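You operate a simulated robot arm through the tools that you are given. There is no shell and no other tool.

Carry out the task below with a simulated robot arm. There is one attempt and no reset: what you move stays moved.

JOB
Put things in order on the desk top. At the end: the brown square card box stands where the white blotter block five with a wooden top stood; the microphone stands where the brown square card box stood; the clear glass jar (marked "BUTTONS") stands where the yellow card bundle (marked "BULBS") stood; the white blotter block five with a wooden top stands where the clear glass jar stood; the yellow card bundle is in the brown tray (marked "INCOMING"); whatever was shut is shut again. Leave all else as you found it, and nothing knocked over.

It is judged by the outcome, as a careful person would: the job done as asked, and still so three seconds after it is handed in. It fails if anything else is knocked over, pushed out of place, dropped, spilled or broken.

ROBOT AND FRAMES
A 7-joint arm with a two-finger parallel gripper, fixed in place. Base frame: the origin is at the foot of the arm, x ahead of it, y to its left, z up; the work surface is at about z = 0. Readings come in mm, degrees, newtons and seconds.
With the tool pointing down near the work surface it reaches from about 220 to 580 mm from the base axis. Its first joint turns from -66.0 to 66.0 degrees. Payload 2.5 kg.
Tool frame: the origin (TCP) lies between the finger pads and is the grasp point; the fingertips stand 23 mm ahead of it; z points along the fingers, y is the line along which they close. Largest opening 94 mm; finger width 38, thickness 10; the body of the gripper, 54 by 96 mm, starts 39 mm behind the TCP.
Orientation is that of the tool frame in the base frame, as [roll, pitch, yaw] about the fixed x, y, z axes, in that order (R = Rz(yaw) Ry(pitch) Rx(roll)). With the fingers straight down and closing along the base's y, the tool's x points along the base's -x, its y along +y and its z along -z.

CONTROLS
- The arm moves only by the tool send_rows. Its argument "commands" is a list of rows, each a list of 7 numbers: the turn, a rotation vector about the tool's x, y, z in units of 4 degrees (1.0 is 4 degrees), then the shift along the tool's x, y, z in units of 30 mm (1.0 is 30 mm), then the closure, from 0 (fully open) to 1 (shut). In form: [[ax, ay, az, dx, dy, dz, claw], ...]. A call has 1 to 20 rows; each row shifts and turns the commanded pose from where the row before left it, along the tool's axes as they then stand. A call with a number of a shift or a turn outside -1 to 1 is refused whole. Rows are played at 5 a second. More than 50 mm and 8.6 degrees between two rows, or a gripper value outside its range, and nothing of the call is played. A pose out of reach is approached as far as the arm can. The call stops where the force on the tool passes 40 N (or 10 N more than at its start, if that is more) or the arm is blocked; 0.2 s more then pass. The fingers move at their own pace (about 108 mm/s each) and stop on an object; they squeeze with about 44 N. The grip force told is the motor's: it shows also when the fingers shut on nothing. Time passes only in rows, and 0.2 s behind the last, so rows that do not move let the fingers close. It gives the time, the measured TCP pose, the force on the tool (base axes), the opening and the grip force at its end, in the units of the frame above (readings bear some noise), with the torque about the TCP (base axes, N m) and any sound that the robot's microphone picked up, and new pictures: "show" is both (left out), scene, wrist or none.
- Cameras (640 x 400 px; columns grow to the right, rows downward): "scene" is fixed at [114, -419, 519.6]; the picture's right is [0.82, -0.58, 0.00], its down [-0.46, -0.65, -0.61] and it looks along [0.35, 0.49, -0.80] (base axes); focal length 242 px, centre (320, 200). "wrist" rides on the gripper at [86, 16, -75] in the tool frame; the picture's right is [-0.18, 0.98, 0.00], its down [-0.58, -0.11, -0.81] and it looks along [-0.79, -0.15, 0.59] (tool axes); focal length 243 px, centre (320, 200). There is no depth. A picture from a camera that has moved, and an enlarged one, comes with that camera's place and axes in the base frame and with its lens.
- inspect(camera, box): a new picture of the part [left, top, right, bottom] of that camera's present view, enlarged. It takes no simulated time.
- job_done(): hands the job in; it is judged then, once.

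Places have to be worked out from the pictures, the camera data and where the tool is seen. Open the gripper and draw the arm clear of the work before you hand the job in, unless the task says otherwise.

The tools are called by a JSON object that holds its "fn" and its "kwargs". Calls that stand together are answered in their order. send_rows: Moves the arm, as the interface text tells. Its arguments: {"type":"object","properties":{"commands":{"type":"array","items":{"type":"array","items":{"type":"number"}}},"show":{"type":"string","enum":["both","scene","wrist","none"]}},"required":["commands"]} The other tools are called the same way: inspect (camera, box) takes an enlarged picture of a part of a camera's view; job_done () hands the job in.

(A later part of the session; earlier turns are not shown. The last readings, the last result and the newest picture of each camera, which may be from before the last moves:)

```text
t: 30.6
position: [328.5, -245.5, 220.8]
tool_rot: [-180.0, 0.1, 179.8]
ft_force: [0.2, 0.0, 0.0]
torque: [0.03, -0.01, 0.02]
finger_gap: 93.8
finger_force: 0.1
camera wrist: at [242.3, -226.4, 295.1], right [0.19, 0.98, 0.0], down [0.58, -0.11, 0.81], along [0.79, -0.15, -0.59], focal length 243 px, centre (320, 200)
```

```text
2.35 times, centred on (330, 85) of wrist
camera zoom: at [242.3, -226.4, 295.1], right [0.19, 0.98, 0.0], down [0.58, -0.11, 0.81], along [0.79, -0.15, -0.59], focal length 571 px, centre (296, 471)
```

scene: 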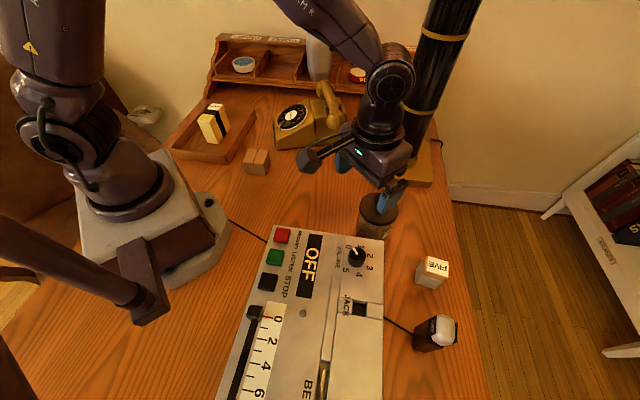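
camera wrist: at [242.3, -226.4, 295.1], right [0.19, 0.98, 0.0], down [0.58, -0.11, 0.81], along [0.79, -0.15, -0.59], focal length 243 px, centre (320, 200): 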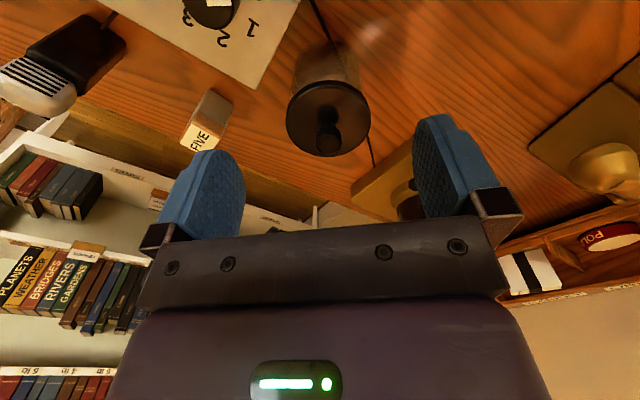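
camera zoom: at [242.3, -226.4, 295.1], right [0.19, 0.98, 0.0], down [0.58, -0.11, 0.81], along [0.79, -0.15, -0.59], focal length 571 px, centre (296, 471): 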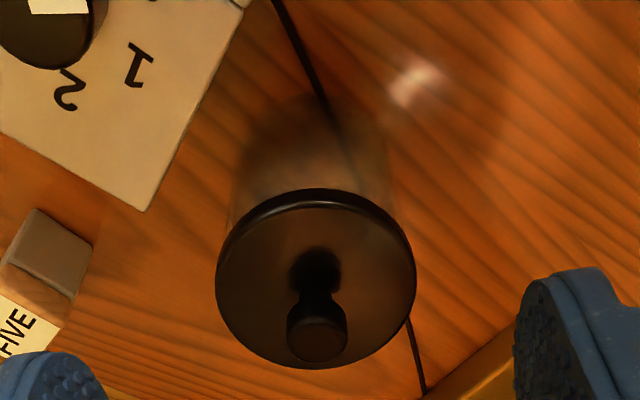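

The jar's lid is about 85 mm wide (body about 73 mm), knob top near z=120, and its centre lies about 62 mm ahead of and 3 mm right of the tool. I move over it to z≈150 (fingertips above the knob) to check centring.

{"fn": "send_rows", "kwargs": {"commands": [[0, 0, 0, -0.69, -0.031, 0, 0], [0, 0, 0, -0.69, -0.031, 0, 0], [0, 0, 0, -0.69, -0.031, 0, 0], [0, 0, 0, 0, 0, 0.75, 0], [0, 0, 0, 0, 0, 0.75, 0], [0, 0, 0, 0, 0, 0.75, 0], [0, 0, 0, 0, 0, 0, 0]], "show": "both"}}

{"fn": "inspect", "kwargs": {"camera": "wrist", "box": [200, 0, 440, 220]}}

{"fn": "inspect", "kwargs": {"camera": "scene", "box": [320, 130, 440, 250]}}

```text
t: 32.1
position: [392.3, -245.2, 153.5]
tool_rot: [-179.9, 0.1, 179.9]
ft_force: [0.8, -0.3, 0.9]
torque: [0.02, 0.02, 0.0]
finger_gap: 93.8
finger_force: 0.1
camera wrist: at [305.4, -228.3, 228.3], right [0.19, 0.98, 0.0], down [0.58, -0.11, 0.81], along [0.79, -0.15, -0.59], focal length 243 px, centre (320, 200)
```

scene: 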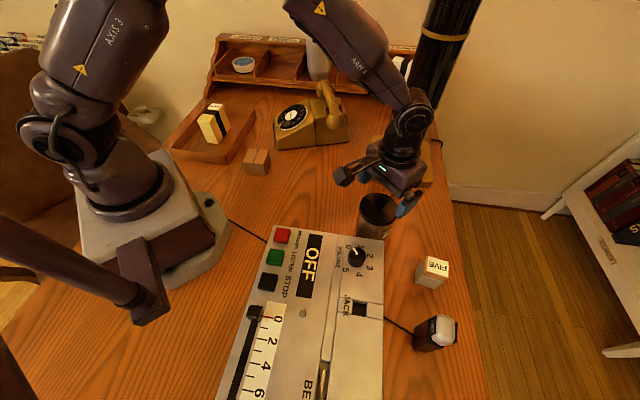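
wrist: 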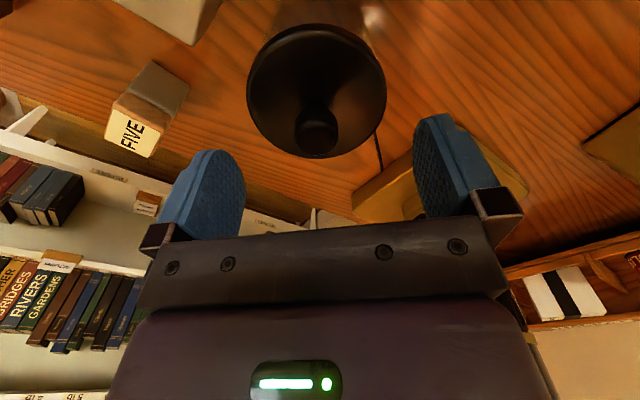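

```text
1.82 times, centred on (320, 110) of wrist
camera zoom: at [305.4, -228.3, 228.3], right [0.19, 0.98, 0.0], down [0.58, -0.11, 0.81], along [0.79, -0.15, -0.59], focal length 441 px, centre (320, 364)
```

zoom: 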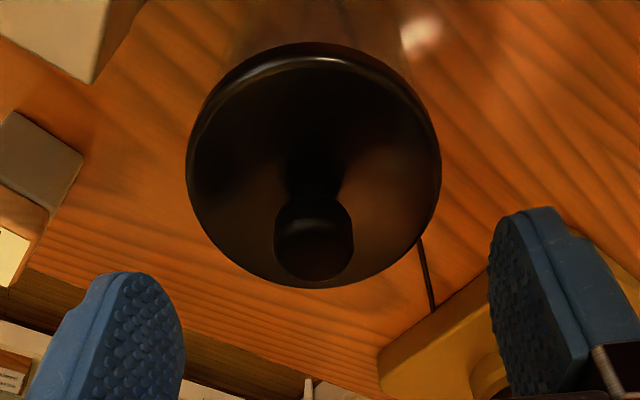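

```text
3.33 times, centred on (380, 190) of scene
camera zoom: at [114.0, -419.0, 519.6], right [0.82, -0.58, 0.0], down [-0.46, -0.65, -0.61], along [0.35, 0.49, -0.8], focal length 805 px, centre (120, 233)
```

zoom: 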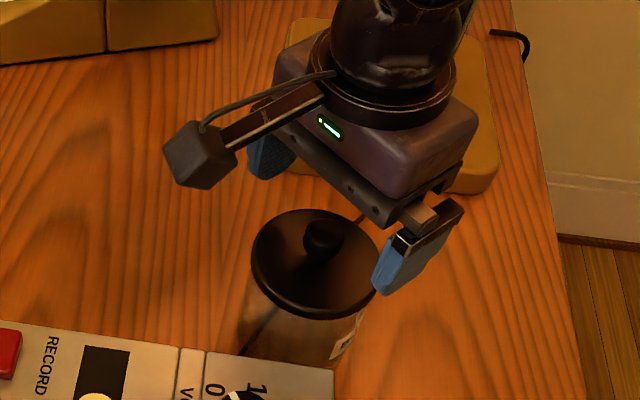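

Computed from the lid edges, the jar axis sits within about 1 mm sideways and 4 mm ahead of the tool. I correct that and lower to z≈113, so the tips are just above lid level, and check again.

{"fn": "send_rows", "kwargs": {"commands": [[0, 0, 0, -0.13, -0.02, 0, 0], [0, 0, 0, 0, 0, 0.66, 0], [0, 0, 0, 0, 0, 0.66, 0], [0, 0, 0, 0, 0, 0, 0]], "show": "both"}}

{"fn": "inspect", "kwargs": {"camera": "wrist", "box": [200, 0, 440, 220]}}

{"fn": "inspect", "kwargs": {"camera": "scene", "box": [320, 130, 440, 250]}}

```text
t: 33.1
position: [396.1, -247.8, 113.6]
tool_rot: [-179.9, 0.1, 180.0]
ft_force: [0.3, -1.0, 0.3]
torque: [-0.01, -0.02, 0.01]
finger_gap: 94.0
finger_force: 0.1
camera wrist: at [309.5, -229.9, 188.1], right [0.19, 0.98, 0.0], down [0.58, -0.11, 0.81], along [0.79, -0.15, -0.59], focal length 243 px, centre (320, 200)
```

scene: 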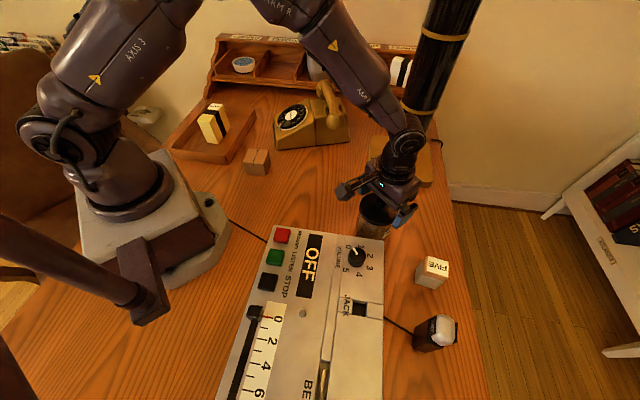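
wrist: 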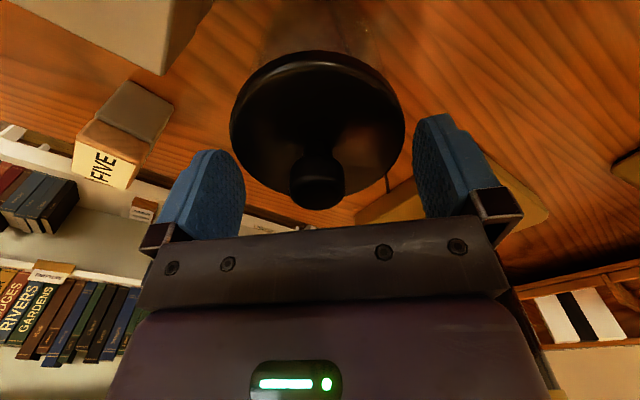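

```text
1.82 times, centred on (320, 110) of wrist
camera zoom: at [309.5, -229.9, 188.1], right [0.19, 0.98, 0.0], down [0.58, -0.11, 0.81], along [0.79, -0.15, -0.59], focal length 441 px, centre (320, 364)
```

zoom: 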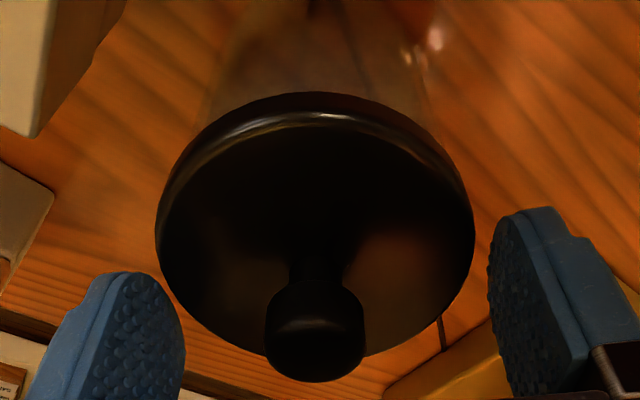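

```text
3.33 times, centred on (380, 190) of scene
camera zoom: at [114.0, -419.0, 519.6], right [0.82, -0.58, 0.0], down [-0.46, -0.65, -0.61], along [0.35, 0.49, -0.8], focal length 805 px, centre (120, 233)
```

zoom: 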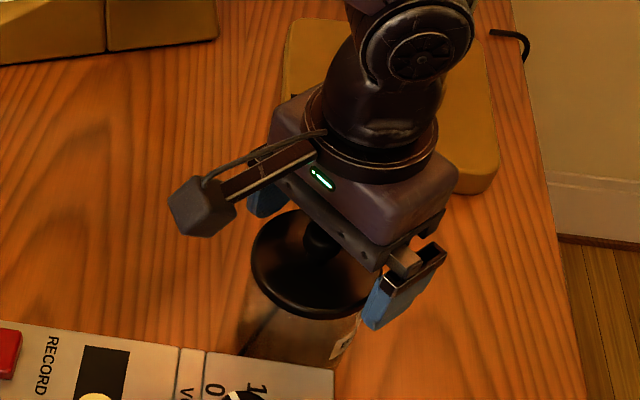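

The lid is now centred between the fingers (about 4 mm clearance each side) and the near rim sits 43 mm from the axis as expected. I go down slowly to z≈87.

{"fn": "send_rows", "kwargs": {"commands": [[0, 0, 0, 0, -0.01, 0.22, 0], [0, 0, 0, 0, 0, 0.22, 0], [0, 0, 0, 0, 0, 0.22, 0], [0, 0, 0, 0, 0, 0.22, 0], [0, 0, 0, 0, 0, 0, 0]], "show": "both"}}

{"fn": "inspect", "kwargs": {"camera": "scene", "box": [320, 130, 440, 250]}}

```text
t: 34.4
position: [396.5, -247.0, 88.3]
tool_rot: [-179.9, 0.3, 179.9]
ft_force: [-2.8, 2.1, 10.8]
torque: [-0.05, -0.04, 0.01]
finger_gap: 94.0
finger_force: 0.1
camera wrist: at [309.4, -229.2, 162.9], right [0.19, 0.98, 0.0], down [0.58, -0.11, 0.81], along [0.79, -0.15, -0.59], focal length 243 px, centre (320, 200)
```

scene: 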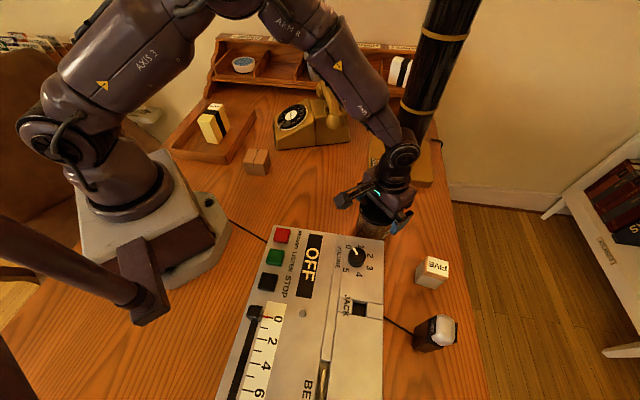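
wrist: 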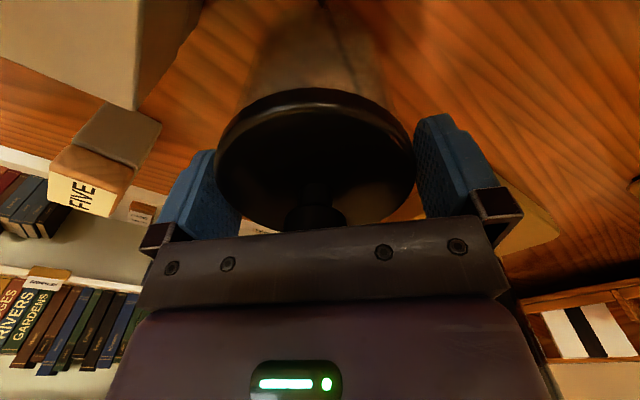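

```text
3.33 times, centred on (380, 190) of scene
camera zoom: at [113.9, -419.0, 519.6], right [0.82, -0.58, 0.0], down [-0.46, -0.65, -0.61], along [0.35, 0.49, -0.8], focal length 805 px, centre (120, 233)
```

zoom: 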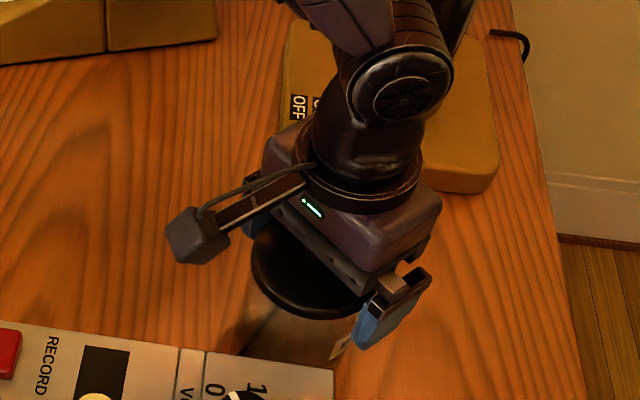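

A light contact (11 N) shows the palm has just met the knob top, so the knob reaches z≈127. I back off 3 mm and check that the force is gone.

{"fn": "send_rows", "kwargs": {"commands": [[0, 0, 0, 0, 0, -0.1, 0], [0, 0, 0, 0, 0, 0, 0]], "show": "none"}}

```text
t: 35.0
position: [396.0, -247.1, 89.9]
tool_rot: [180.0, 0.2, 180.0]
ft_force: [0.0, -1.1, 0.5]
torque: [0.0, 0.02, -0.01]
finger_gap: 94.1
finger_force: 0.1
```

The force is gone at z≈90. I close the fingers on the jar and wait two seconds for the squeeze to build.

{"fn": "send_rows", "kwargs": {"commands": [[0, 0, 0, 0, 0, 0, 1], [0, 0, 0, 0, 0, 0, 1], [0, 0, 0, 0, 0, 0, 1], [0, 0, 0, 0, 0, 0, 1], [0, 0, 0, 0, 0, 0, 1], [0, 0, 0, 0, 0, 0, 1], [0, 0, 0, 0, 0, 0, 1], [0, 0, 0, 0, 0, 0, 1]], "show": "both"}}

{"fn": "inspect", "kwargs": {"camera": "scene", "box": [320, 130, 440, 250]}}

{"fn": "inspect", "kwargs": {"camera": "wrist", "box": [200, 0, 440, 240]}}

```text
t: 36.8
position: [395.5, -248.1, 92.3]
tool_rot: [-180.0, 0.0, 179.9]
ft_force: [0.0, -0.3, -0.9]
torque: [0.05, -0.01, 0.01]
finger_gap: 81.0
finger_force: 44.6
heard: snap
camera wrist: at [309.0, -229.3, 165.3], right [0.19, 0.98, 0.0], down [0.58, -0.11, 0.81], along [0.79, -0.15, -0.59], focal length 243 px, centre (320, 200)
```

scene: 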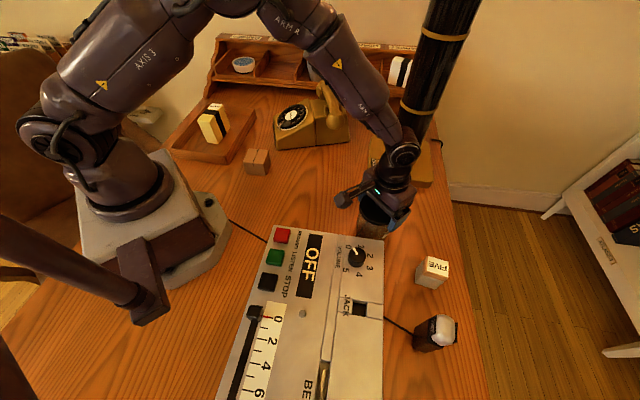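
wrist: 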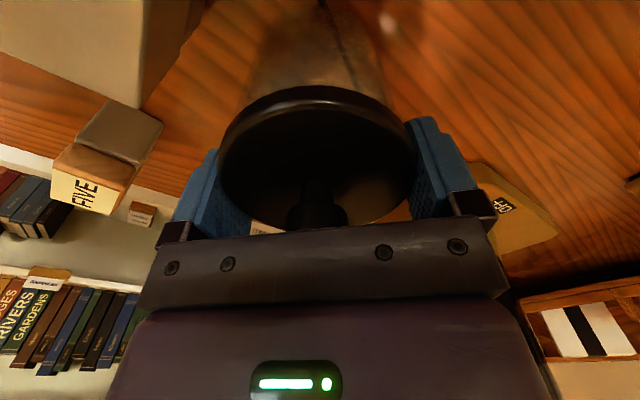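

```text
3.33 times, centred on (380, 190) of scene
camera zoom: at [114.0, -419.0, 519.6], right [0.82, -0.58, 0.0], down [-0.46, -0.65, -0.61], along [0.35, 0.49, -0.8], focal length 805 px, centre (120, 233)
```

zoom: 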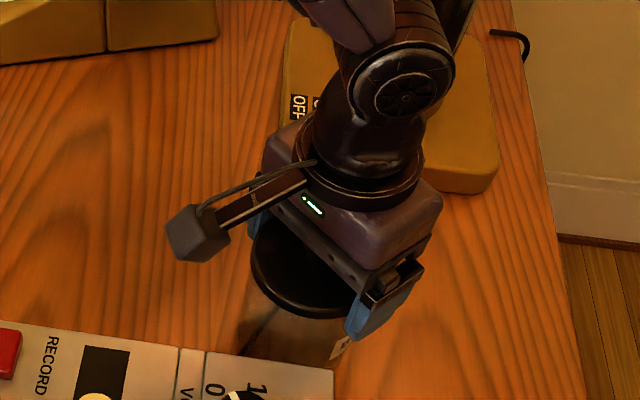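

```text
1.67 times, centred on (320, 120) of wrist
camera zoom: at [309.0, -229.3, 165.3], right [0.19, 0.98, 0.0], down [0.58, -0.11, 0.81], along [0.79, -0.15, -0.59], focal length 404 px, centre (320, 333)
```

zoom: 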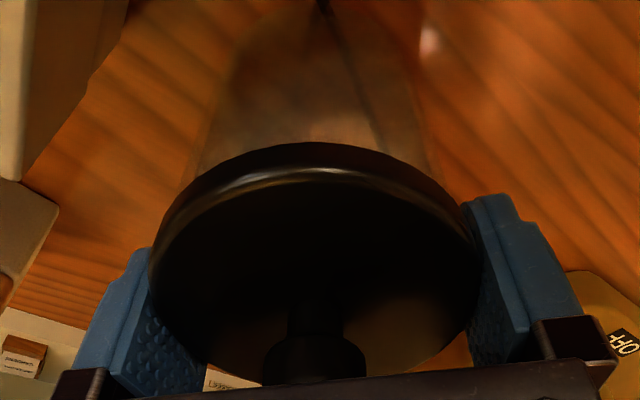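

The fingers hold at 81 mm with full squeeze, but a "snap" was heard. I make a small test lift of 5 mm to see whether the jar itself comes up or only the lid.

{"fn": "send_rows", "kwargs": {"commands": [[0, 0, 0, 0, 0, -0.1, 1], [0, 0, 0, 0, 0, -0.1, 1], [0, 0, 0, 0, 0, 0, 1], [0, 0, 0, 0, 0, 0, 1]], "show": "both"}}

{"fn": "inspect", "kwargs": {"camera": "scene", "box": [340, 180, 420, 260]}}

{"fn": "inspect", "kwargs": {"camera": "wrist", "box": [200, 0, 440, 240]}}

```text
t: 37.8
position: [395.4, -245.1, 96.2]
tool_rot: [-179.9, 0.1, 179.7]
ft_force: [-0.1, -0.7, 0.1]
torque: [-0.03, -0.02, -0.01]
finger_gap: 80.7
finger_force: 44.2
camera wrist: at [308.3, -229.2, 171.2], right [0.19, 0.98, 0.0], down [0.58, -0.11, 0.81], along [0.79, -0.15, -0.59], focal length 243 px, centre (320, 200)
```

scene: 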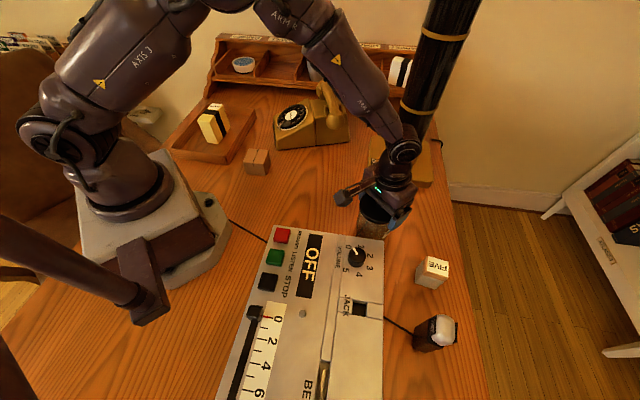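
wrist: 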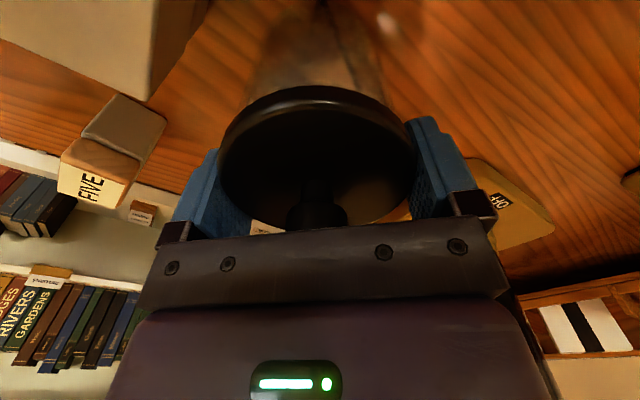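

```text
5.00 times, centred on (380, 220) of scene
camera zoom: at [114.0, -419.0, 519.6], right [0.82, -0.58, 0.0], down [-0.46, -0.65, -0.61], along [0.35, 0.49, -0.8], focal length 1208 px, centre (20, 100)
```

zoom: 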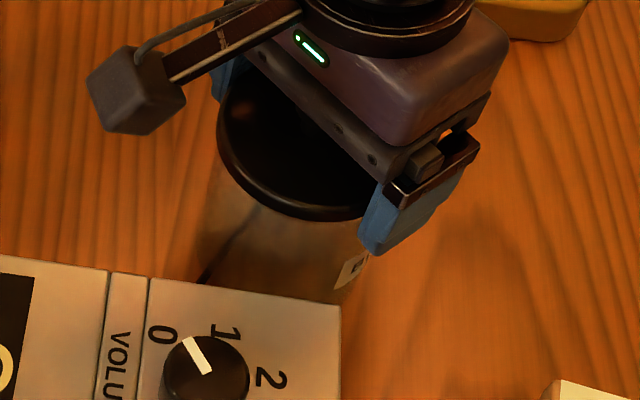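

```text
1.67 times, centred on (320, 120) of wrist
camera zoom: at [308.3, -229.2, 171.2], right [0.19, 0.98, 0.0], down [0.58, -0.11, 0.81], along [0.79, -0.15, -0.59], focal length 404 px, centre (320, 333)
```

zoom: 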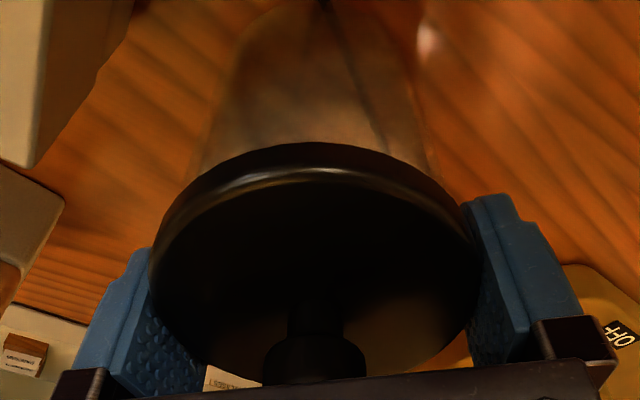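

The lid moved with the fingers, but the jar's label appears not to have moved in the scene view. I zoom in further to decide if the glass body rose with it.

{"fn": "inspect", "kwargs": {"camera": "scene", "box": [355, 200, 405, 245]}}

{"fn": "inspect", "kwargs": {"camera": "wrist", "box": [260, 0, 400, 110]}}

```text
8.89 times, centred on (380, 222) of scene
camera zoom: at [114.0, -419.0, 519.6], right [0.82, -0.58, 0.0], down [-0.46, -0.65, -0.61], along [0.35, 0.49, -0.8], focal length 2147 px, centre (-213, 0)
```

zoom: 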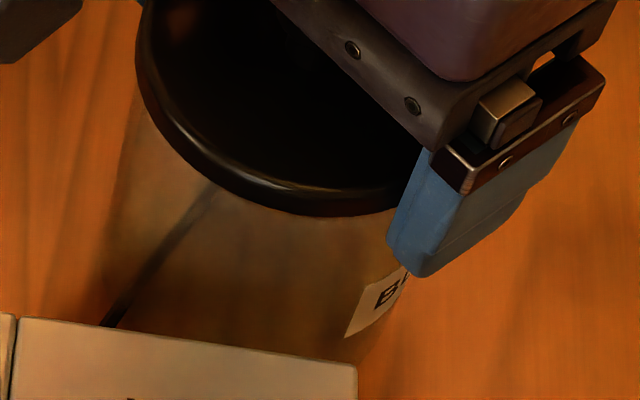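

```text
3.64 times, centred on (330, 55) of wrist
camera zoom: at [308.3, -229.2, 171.2], right [0.19, 0.98, 0.0], down [0.58, -0.11, 0.81], along [0.79, -0.15, -0.59], focal length 882 px, centre (284, 727)
```

zoom: 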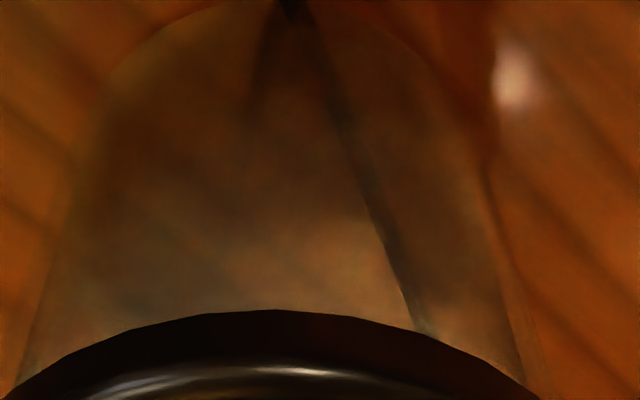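

The evidence is not clear yet. I lift another 6 mm and compare the jar's bottom outline in the same wrist crop; if the jar is rigid with the lid, it should not shift.

{"fn": "send_rows", "kwargs": {"commands": [[0, 0, 0, 0, 0, -0.1, 1], [0, 0, 0, 0, 0, -0.1, 1], [0, 0, 0, 0, 0, 0, 1], [0, 0, 0, 0, 0, 0, 1]], "show": "none"}}

{"fn": "inspect", "kwargs": {"camera": "wrist", "box": [260, 0, 400, 110]}}

{"fn": "inspect", "kwargs": {"camera": "scene", "box": [355, 200, 405, 245]}}

```text
t: 38.8
position: [394.0, -248.4, 102.8]
tool_rot: [-180.0, 0.1, 179.7]
ft_force: [-0.8, -0.9, 0.0]
torque: [0.01, -0.02, -0.02]
finger_gap: 81.2
finger_force: 44.7
```

```text
3.64 times, centred on (330, 55) of wrist
camera zoom: at [308.3, -229.2, 176.8], right [0.19, 0.98, 0.0], down [0.58, -0.11, 0.81], along [0.79, -0.15, -0.59], focal length 882 px, centre (284, 727)
```

zoom: 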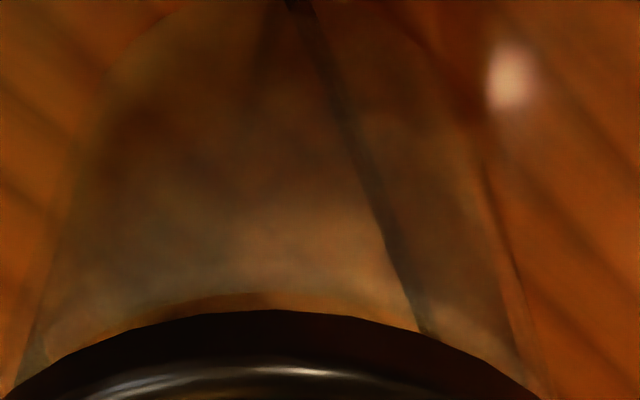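

```text
8.89 times, centred on (380, 222) of scene
camera zoom: at [114.0, -419.0, 519.6], right [0.82, -0.58, 0.0], down [-0.46, -0.65, -0.61], along [0.35, 0.49, -0.8], focal length 2147 px, centre (-213, 0)
```

zoom: 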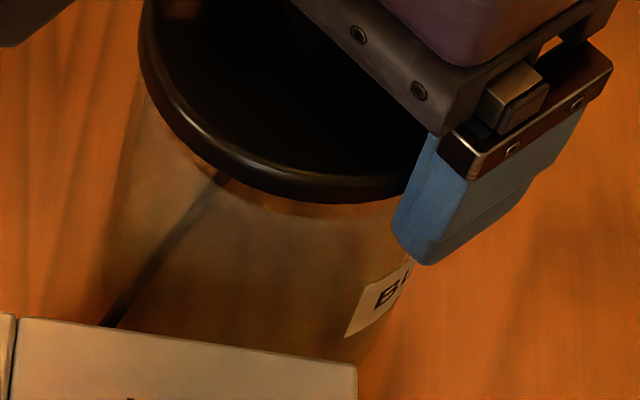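

It's clear now: the jar body has stayed put and only the lid came up (a gap shows under it), so the lid is a separate snap-on piece. I lower it back exactly the 12 mm so I can regrip it by the knob.

{"fn": "send_rows", "kwargs": {"commands": [[0, 0, 0, 0, 0, 0.1, 1], [0, 0, 0, 0, 0, 0.1, 1], [0, 0, 0, 0, 0, 0.1, 1], [0, 0, 0, 0, 0, 0.1, 1], [0, 0, 0, 0, 0, 0, 1], [0, 0, 0, 0, 0, 0, 1]], "show": "none"}}

{"fn": "inspect", "kwargs": {"camera": "wrist", "box": [260, 0, 400, 110]}}

{"fn": "inspect", "kwargs": {"camera": "scene", "box": [355, 200, 405, 245]}}

```text
t: 40.1
position: [395.5, -247.1, 90.4]
tool_rot: [-180.0, 0.0, 180.0]
ft_force: [-0.8, -0.4, 0.1]
torque: [0.01, 0.03, -0.02]
finger_gap: 81.0
finger_force: 43.8
```

```text
3.64 times, centred on (330, 55) of wrist
camera zoom: at [308.1, -229.5, 164.9], right [0.19, 0.98, 0.0], down [0.58, -0.11, 0.81], along [0.79, -0.15, -0.59], focal length 882 px, centre (284, 727)
```

zoom: 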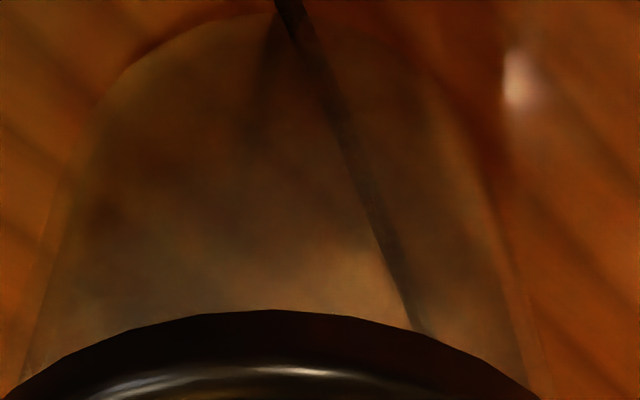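

```text
8.89 times, centred on (380, 222) of scene
camera zoom: at [114.0, -419.0, 519.6], right [0.82, -0.58, 0.0], down [-0.46, -0.65, -0.61], along [0.35, 0.49, -0.8], focal length 2147 px, centre (-213, 0)
```

zoom: 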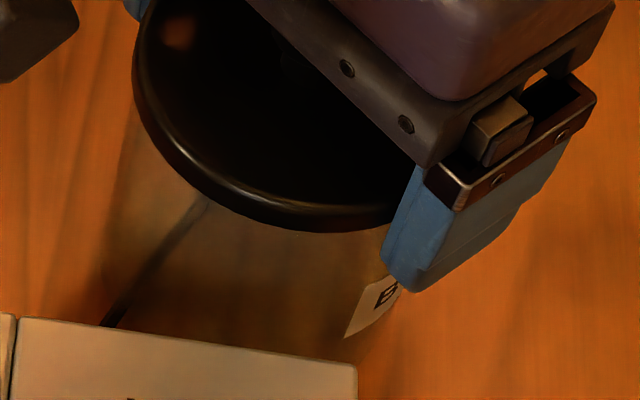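

The lid is back close to its seat without contact force. I press down in small steps to feel the seat and listen for a click.

{"fn": "send_rows", "kwargs": {"commands": [[0, 0, 0, 0, 0, 0.05, 1], [0, 0, 0, 0, 0, 0, 1]], "show": "none"}}

{"fn": "send_rows", "kwargs": {"commands": [[0, 0, 0, 0, 0, 0.05, 1], [0, 0, 0, 0, 0, 0, 1]], "show": "none"}}

```text
t: 40.8
position: [394.8, -246.7, 90.8]
tool_rot: [-179.9, 0.2, 179.9]
ft_force: [-3.9, 2.3, 21.0]
torque: [0.41, 0.36, -0.04]
finger_gap: 81.1
finger_force: 44.3
heard: snap
```

```text
t: 41.2
position: [395.3, -248.5, 90.4]
tool_rot: [-179.9, 0.1, 179.9]
ft_force: [-3.5, 2.1, 5.4]
torque: [0.1, -0.03, -0.04]
finger_gap: 81.0
finger_force: 44.1
stopped in row 2: the force on the tool passed its limit at 43 N (the readings are from after the stop); the commanded pose is now the measured one
```

A "snap" was heard as I pressed with about 21 N, so the lid is latched shut again. The right way is to take the lid off by its knob, so I open the fingers and rise to knob height (z≈120).

{"fn": "send_rows", "kwargs": {"commands": [[0, 0, 0, 0, 0, 0, 0.4], [0, 0, 0, 0, 0, 0, 0], [0, 0, 0, 0, 0, 0, 0], [0, 0, 0, 0, 0, 0, 0], [0, 0, 0, 0, 0, -0.5, 0], [0, 0, 0, 0, 0, -0.5, 0], [0, 0, 0, 0, 0, 0, 0]], "show": "both"}}

{"fn": "inspect", "kwargs": {"camera": "wrist", "box": [200, 0, 440, 220]}}

{"fn": "inspect", "kwargs": {"camera": "scene", "box": [320, 130, 440, 250]}}

```text
t: 42.8
position: [396.5, -248.2, 119.6]
tool_rot: [-179.9, 0.3, 179.8]
ft_force: [-0.4, 0.3, 0.2]
torque: [0.0, -0.02, 0.03]
finger_gap: 94.0
finger_force: 0.1
camera wrist: at [309.2, -230.6, 193.7], right [0.19, 0.98, 0.0], down [0.58, -0.11, 0.81], along [0.79, -0.15, -0.59], focal length 243 px, centre (320, 200)
```

scene: 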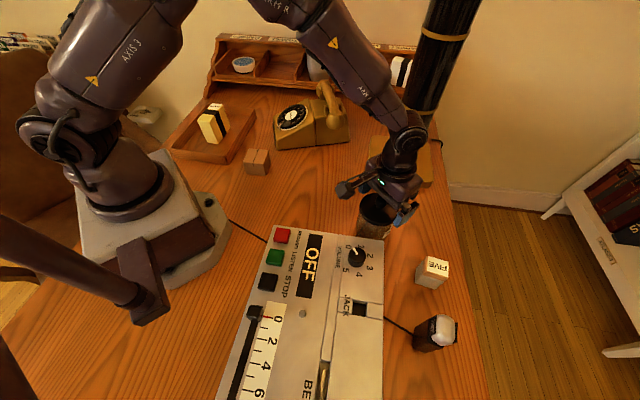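
wrist: 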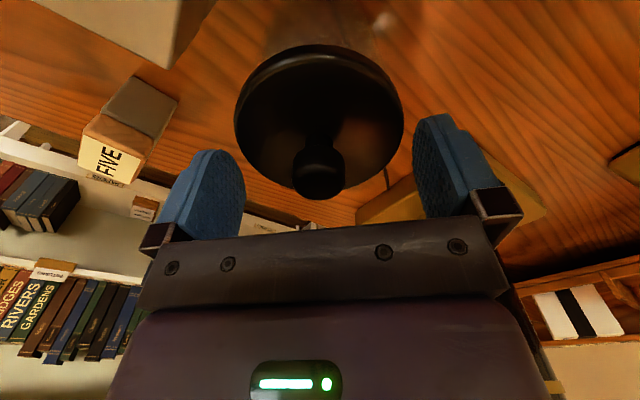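

```text
1.82 times, centred on (320, 110) of wrist
camera zoom: at [309.2, -230.6, 193.7], right [0.19, 0.98, 0.0], down [0.58, -0.11, 0.81], along [0.79, -0.15, -0.59], focal length 441 px, centre (320, 364)
```

zoom: 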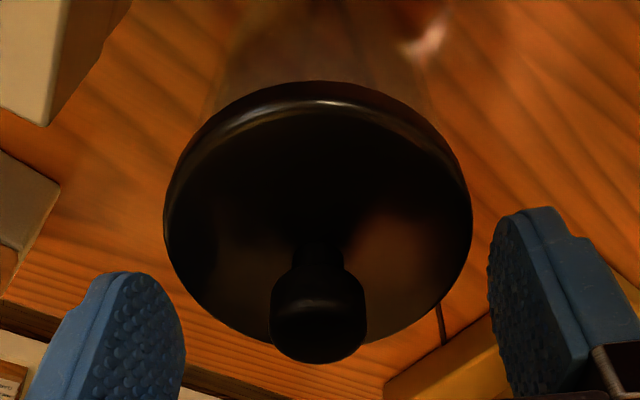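

```text
3.33 times, centred on (380, 190) of scene
camera zoom: at [114.0, -419.0, 519.6], right [0.82, -0.58, 0.0], down [-0.46, -0.65, -0.61], along [0.35, 0.49, -0.8], focal length 805 px, centre (120, 233)
```

zoom: 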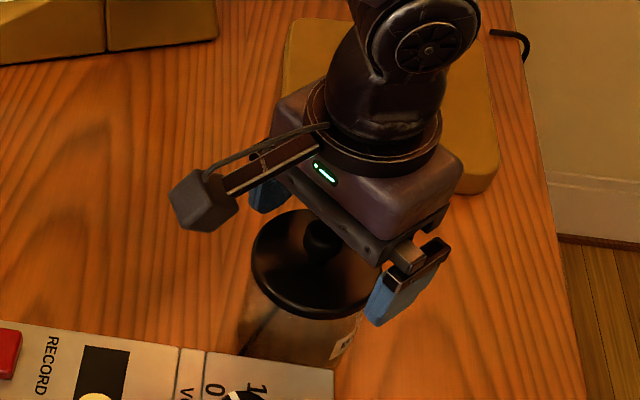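

The lid sits flat on the jar and the 25 mm knob is between the fingers. I close on the knob and wait for full squeeze.

{"fn": "send_rows", "kwargs": {"commands": [[0, 0, 0, 0, 0, 0, 0.6], [0, 0, 0, 0, 0, 0, 0.8], [0, 0, 0, 0, 0, 0, 1], [0, 0, 0, 0, 0, 0, 1], [0, 0, 0, 0, 0, 0, 1], [0, 0, 0, 0, 0, 0, 1], [0, 0, 0, 0, 0, 0, 1], [0, 0, 0, 0, 0, 0, 1], [0, 0, 0, 0, 0, 0, 1]], "show": "wrist"}}

```text
t: 44.8
position: [396.7, -248.0, 119.0]
tool_rot: [-179.9, 0.2, 179.8]
ft_force: [0.0, -0.1, -0.1]
torque: [-0.01, -0.01, -0.01]
finger_gap: 80.3
finger_force: 43.6
heard: snap
camera wrist: at [309.3, -230.6, 193.6], right [0.19, 0.98, 0.0], down [0.58, -0.11, 0.81], along [0.79, -0.15, -0.59], focal length 243 px, centre (320, 200)
```

wrist: 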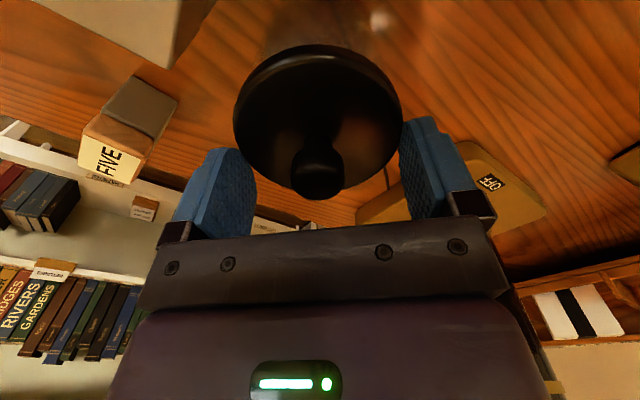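

The fingertips stopped at 80 mm, so they caught the lid rim again (its top is higher than I thought) and it unlatched. I open, rise 9 mm more so the tips clear the rim, and close on the knob.

{"fn": "send_rows", "kwargs": {"commands": [[0, 0, 0, 0, 0, 0, 0.4], [0, 0, 0, 0, 0, 0, 0], [0, 0, 0, 0, 0, 0, 0], [0, 0, 0, 0, 0, 0, 0], [0, 0, 0, 0, 0, -0.3, 0], [0, 0, 0, 0, 0, 0, 0]], "show": "wrist"}}

{"fn": "inspect", "kwargs": {"camera": "wrist", "box": [200, 0, 440, 220]}}

{"fn": "inspect", "kwargs": {"camera": "scene", "box": [355, 200, 405, 245]}}

```text
t: 46.2
position: [396.8, -247.4, 129.2]
tool_rot: [-179.9, 0.2, 179.7]
ft_force: [0.4, -0.3, -0.1]
torque: [0.02, 0.0, 0.03]
finger_gap: 94.0
finger_force: 0.1
heard: snap
camera wrist: at [309.2, -230.5, 202.9], right [0.19, 0.98, 0.0], down [0.58, -0.11, 0.81], along [0.79, -0.15, -0.59], focal length 243 px, centre (320, 200)
```

wrist: 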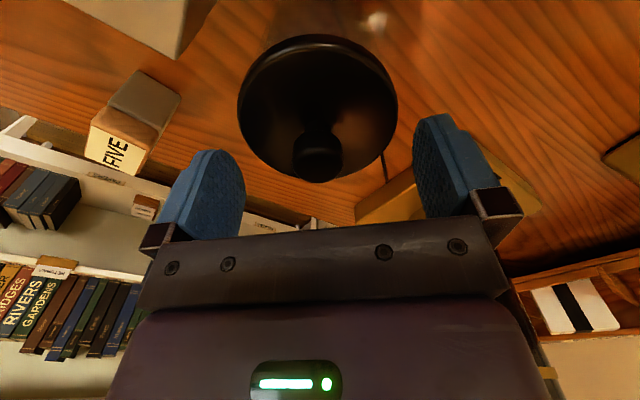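

```text
1.82 times, centred on (320, 110) of wrist
camera zoom: at [309.2, -230.5, 202.9], right [0.19, 0.98, 0.0], down [0.58, -0.11, 0.81], along [0.79, -0.15, -0.59], focal length 441 px, centre (320, 364)
```

zoom: 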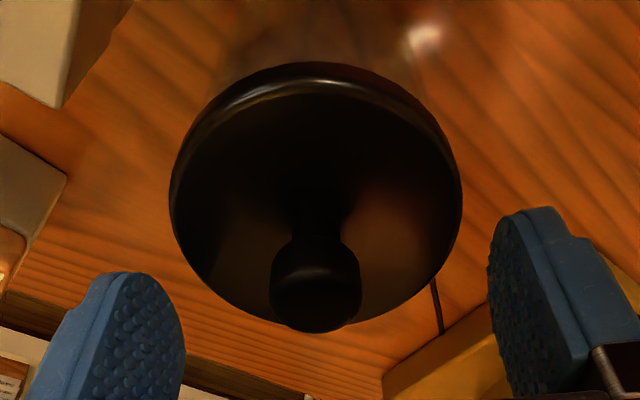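

```text
8.89 times, centred on (380, 222) of scene
camera zoom: at [114.0, -419.0, 519.6], right [0.82, -0.58, 0.0], down [-0.46, -0.65, -0.61], along [0.35, 0.49, -0.8], focal length 2147 px, centre (-213, 0)
```

zoom: 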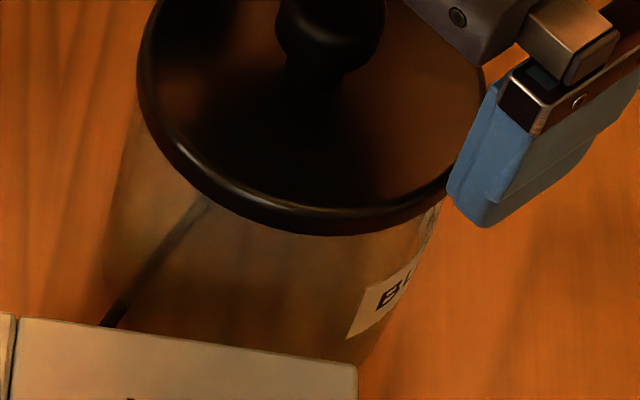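

Another "snap" was heard on release, so the lid latches itself back when let go at its seat. It sits square on the jar; now the tips are above the rim and I close on the knob.

{"fn": "send_rows", "kwargs": {"commands": [[0, 0, 0, 0, 0, 0, 0.6], [0, 0, 0, 0, 0, 0, 0.8], [0, 0, 0, 0, 0, 0, 1], [0, 0, 0, 0, 0, 0, 1], [0, 0, 0, 0, 0, 0, 1], [0, 0, 0, 0, 0, 0, 1], [0, 0, 0, 0, 0, 0, 1], [0, 0, 0, 0, 0, 0, 1], [0, 0, 0, 0, 0, 0, 1]], "show": "wrist"}}

{"fn": "inspect", "kwargs": {"camera": "wrist", "box": [200, 0, 440, 220]}}

```text
t: 48.2
position: [396.4, -248.3, 128.8]
tool_rot: [-179.9, 0.2, 179.8]
ft_force: [-0.7, 1.7, 3.5]
torque: [0.14, 0.03, 0.05]
finger_gap: 21.7
finger_force: 43.3
heard: snap
camera wrist: at [309.2, -230.6, 202.8], right [0.19, 0.98, 0.0], down [0.58, -0.11, 0.81], along [0.79, -0.15, -0.59], focal length 243 px, centre (320, 200)
```

wrist: 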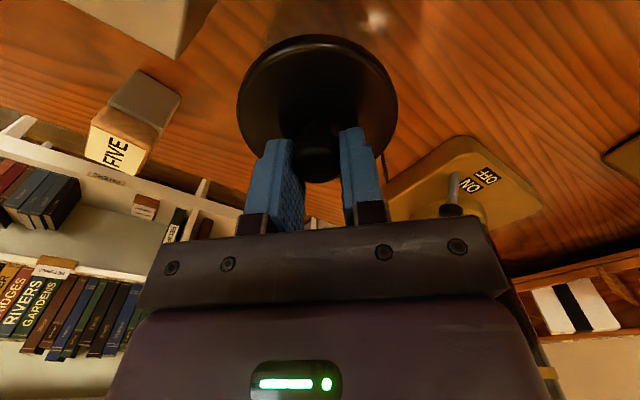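

```text
1.82 times, centred on (320, 110) of wrist
camera zoom: at [309.2, -230.6, 202.8], right [0.19, 0.98, 0.0], down [0.58, -0.11, 0.81], along [0.79, -0.15, -0.59], focal length 441 px, centre (320, 364)
```

zoom: 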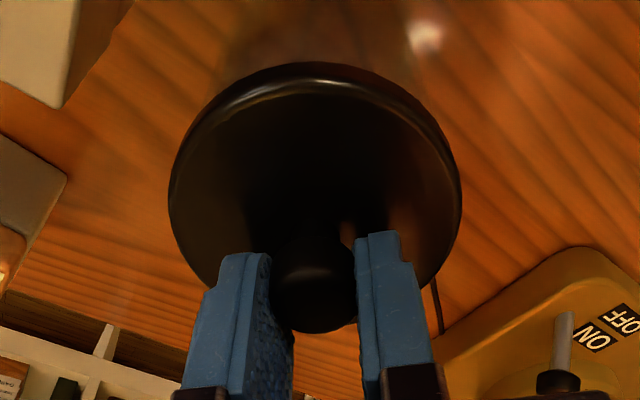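

The knob is held (21.7 mm) and the lid has unlatched. I lift gently 30 mm and check that the jar body stays and the lid hangs level.

{"fn": "send_rows", "kwargs": {"commands": [[0, 0, 0, 0, 0, -0.2, 1], [0, 0, 0, 0, 0, -0.3, 1], [0, 0, 0, 0, 0, -0.5, 1], [0, 0, 0, 0, 0, 0, 1], [0, 0, 0, 0, 0, 0, 1]], "show": "both"}}

{"fn": "inspect", "kwargs": {"camera": "scene", "box": [330, 160, 420, 250]}}

```text
t: 49.4
position: [395.3, -248.6, 158.0]
tool_rot: [-180.0, 0.2, 179.8]
ft_force: [0.0, -0.4, -0.1]
torque: [-0.02, 0.02, 0.04]
finger_gap: 22.0
finger_force: 43.5
camera wrist: at [308.8, -229.9, 233.3], right [0.19, 0.98, 0.0], down [0.58, -0.11, 0.81], along [0.79, -0.15, -0.59], focal length 243 px, centre (320, 200)
```

scene: 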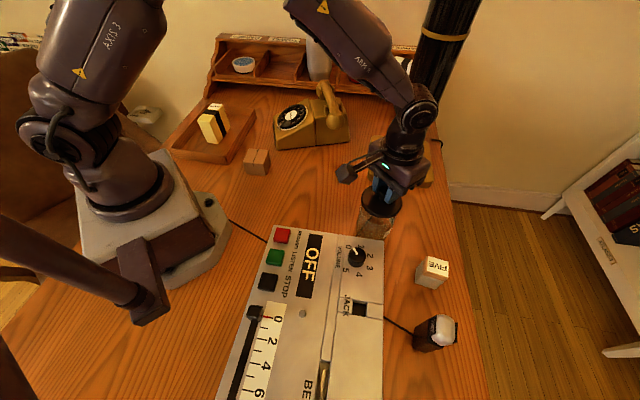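
wrist: 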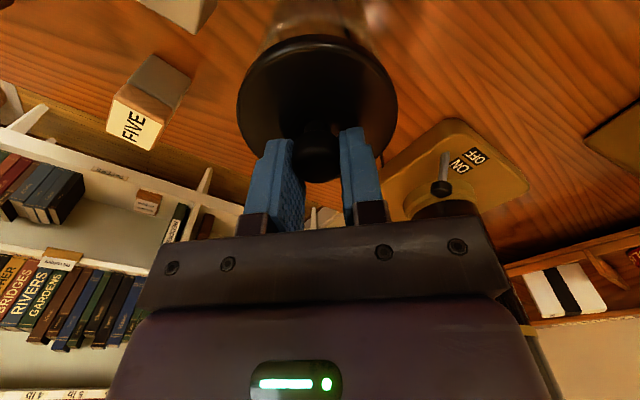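

```text
4.44 times, centred on (375, 205) of scene
camera zoom: at [114.0, -419.0, 519.6], right [0.82, -0.58, 0.0], down [-0.46, -0.65, -0.61], along [0.35, 0.49, -0.8], focal length 1074 px, centre (76, 178)
```

zoom: 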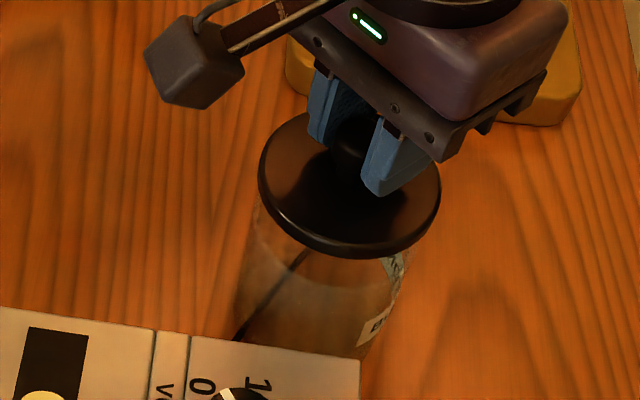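

The lid is off and level; the jar stays. I carry the lid at z≈190 to a clear parking spot on the desk near (430,-10).

{"fn": "send_rows", "kwargs": {"commands": [[0, 0, 0, 0, 0, -0.5, 1], [0, 0, 0, 0, 0, -0.5, 1], [0, 0, 0, -0.142, 0.992, 0, 1], [0, 0, 0, -0.142, 0.992, 0, 1], [0, 0, 0, -0.142, 0.992, 0, 1], [0, 0, 0, -0.142, 0.992, 0, 1], [0, 0, 0, -0.142, 0.992, 0, 1], [0, 0, 0, -0.142, 0.992, 0, 1], [0, 0, 0, -0.142, 0.992, 0, 1], [0, 0, 0, -0.142, 0.992, 0, 1], [0, 0, 0, 0, 0, 0, 1], [0, 0, 0, 0, 0, 0.9, 1], [0, 0, 0, 0, 0, 0.9, 1], [0, 0, 0, 0, 0, 0.9, 1], [0, 0, 0, 0, 0, 0.9, 1], [0, 0, 0, 0, 0, 0, 1]], "show": "both"}}

```text
t: 52.8
position: [431.8, -8.5, 82.2]
tool_rot: [-179.9, 0.1, 179.8]
ft_force: [-0.7, -0.3, -0.7]
torque: [0.0, 0.04, 0.0]
finger_gap: 22.0
finger_force: 44.2
camera wrist: at [344.4, 8.5, 156.0], right [0.19, 0.98, 0.0], down [0.58, -0.11, 0.81], along [0.79, -0.15, -0.59], focal length 243 px, centre (320, 200)
```

scene: 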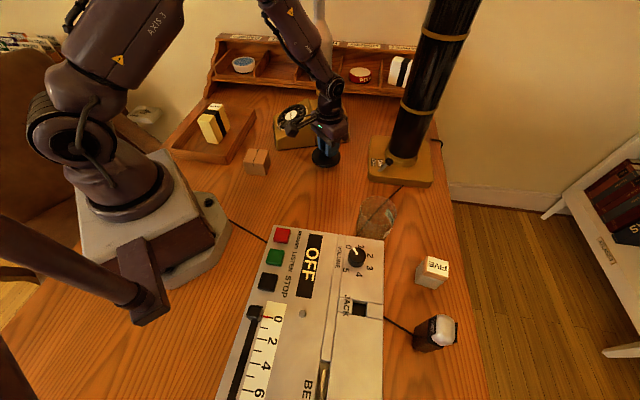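
wrist: 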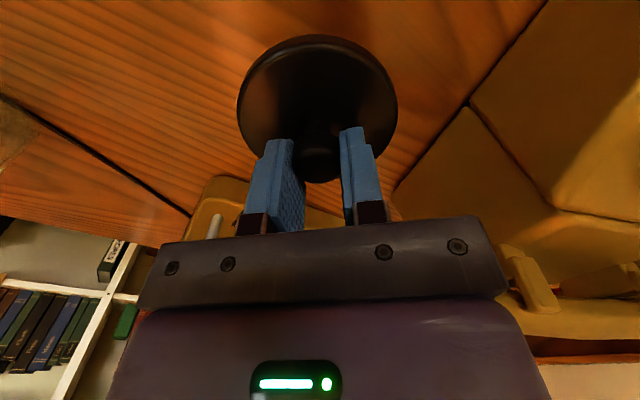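

The lid hangs over the parking spot at about 40 mm. I check the clearance to the telephone before lowering it.

{"fn": "inspect", "kwargs": {"camera": "scene", "box": [260, 80, 400, 220]}}

{"fn": "inspect", "kwargs": {"camera": "wrist", "box": [200, 0, 640, 320]}}

{"fn": "inspect", "kwargs": {"camera": "scene", "box": [340, 180, 420, 250]}}

```text
2.86 times, centred on (330, 150) of scene
camera zoom: at [114.0, -419.0, 519.6], right [0.82, -0.58, 0.0], down [-0.46, -0.65, -0.61], along [0.35, 0.49, -0.8], focal length 690 px, centre (291, 343)
```

zoom: 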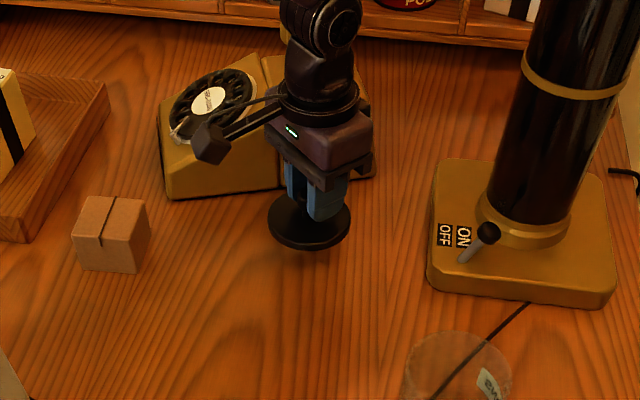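

```text
1.25 times, centred on (420, 160) of wrist
camera zoom: at [344.4, 8.5, 156.0], right [0.19, 0.98, 0.0], down [0.58, -0.11, 0.81], along [0.79, -0.15, -0.59], focal length 303 px, centre (195, 250)
```

zoom: 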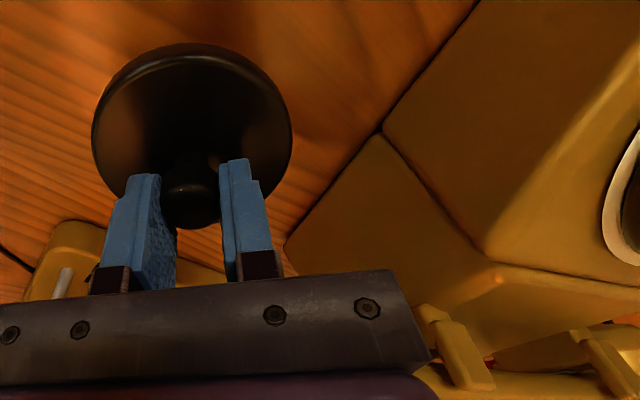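

```text
5.71 times, centred on (380, 215) of scene
camera zoom: at [114.0, -419.0, 519.6], right [0.82, -0.58, 0.0], down [-0.46, -0.65, -0.61], along [0.35, 0.49, -0.8], focal length 1380 px, centre (-23, 114)
```

zoom: 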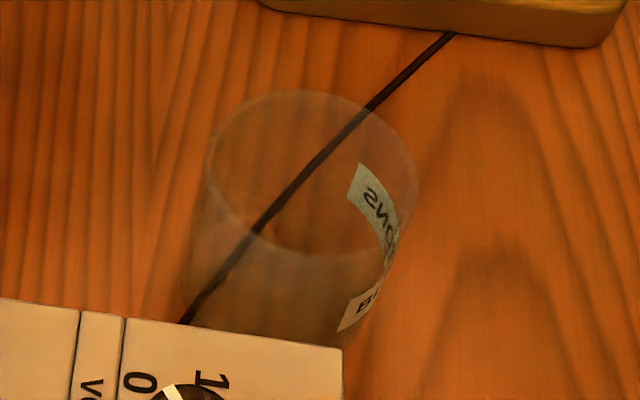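

The phone is about 50 mm or more away from the gripper, and the open jar is upright and empty. I lower the lid to just above the desk.

{"fn": "send_rows", "kwargs": {"commands": [[0, 0, 0, 0, 0, 0.5, 1], [0, 0, 0, 0, 0, 0.4, 1], [0, 0, 0, 0, 0, 0.2, 1], [0, 0, 0, 0, 0, 0, 1]], "show": "none"}}

{"fn": "send_rows", "kwargs": {"commands": [[0, 0, 0, 0, 0, 0.1, 1], [0, 0, 0, 0, 0, 0, 1]], "show": "none"}}

{"fn": "inspect", "kwargs": {"camera": "scene", "box": [290, 130, 360, 190]}}

```text
t: 53.8
position: [430.9, -7.2, 48.2]
tool_rot: [-179.9, 0.2, 179.9]
ft_force: [-0.6, -0.5, -0.1]
torque: [0.03, 0.03, 0.03]
finger_gap: 22.0
finger_force: 43.4
```

```text
t: 54.4
position: [431.9, -10.2, 44.7]
tool_rot: [-179.9, 0.2, 179.9]
ft_force: [-0.6, 0.2, 0.5]
torque: [0.0, -0.01, -0.02]
finger_gap: 22.1
finger_force: 44.2
```

```text
6.67 times, centred on (325, 160) of scene
camera zoom: at [114.0, -419.0, 519.6], right [0.82, -0.58, 0.0], down [-0.46, -0.65, -0.61], along [0.35, 0.49, -0.8], focal length 1610 px, centre (287, 467)
```

zoom: 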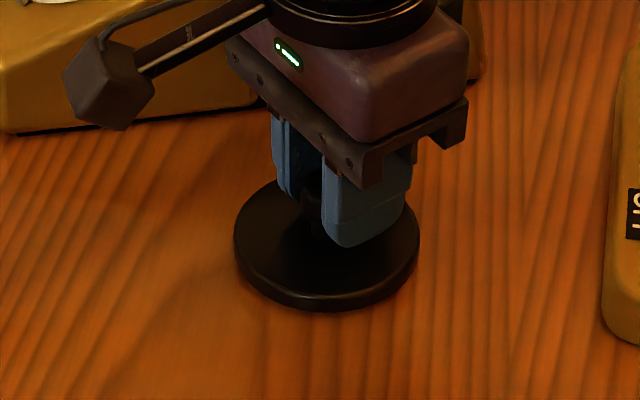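

No contact yet at z≈45. I continue down in small steps until I feel the desk.

{"fn": "send_rows", "kwargs": {"commands": [[0, 0, 0, 0, 0, 0.07, 1], [0, 0, 0, 0, 0, 0, 1]], "show": "none"}}

{"fn": "send_rows", "kwargs": {"commands": [[0, 0, 0, 0, 0, 0.07, 1], [0, 0, 0, 0, 0, 0, 1]], "show": "none"}}

{"fn": "send_rows", "kwargs": {"commands": [[0, 0, 0, 0, 0, 0.05, 1], [0, 0, 0, 0, 0, 0, 1]], "show": "none"}}

```text
t: 55.0
position: [430.5, -9.2, 41.6]
tool_rot: [-179.8, 0.2, 179.7]
ft_force: [-0.7, 0.0, -0.1]
torque: [0.01, 0.02, 0.01]
finger_gap: 22.0
finger_force: 44.0
```

```text
t: 55.6
position: [431.2, -9.6, 40.9]
tool_rot: [-179.9, 0.3, 179.9]
ft_force: [0.6, -0.9, -0.4]
torque: [-0.04, 0.0, 0.0]
finger_gap: 22.0
finger_force: 44.2
```

```text
t: 56.2
position: [430.5, -9.8, 38.7]
tool_rot: [180.0, 0.3, 179.8]
ft_force: [0.8, 0.4, -0.4]
torque: [-0.01, -0.01, 0.01]
finger_gap: 21.9
finger_force: 44.3
```

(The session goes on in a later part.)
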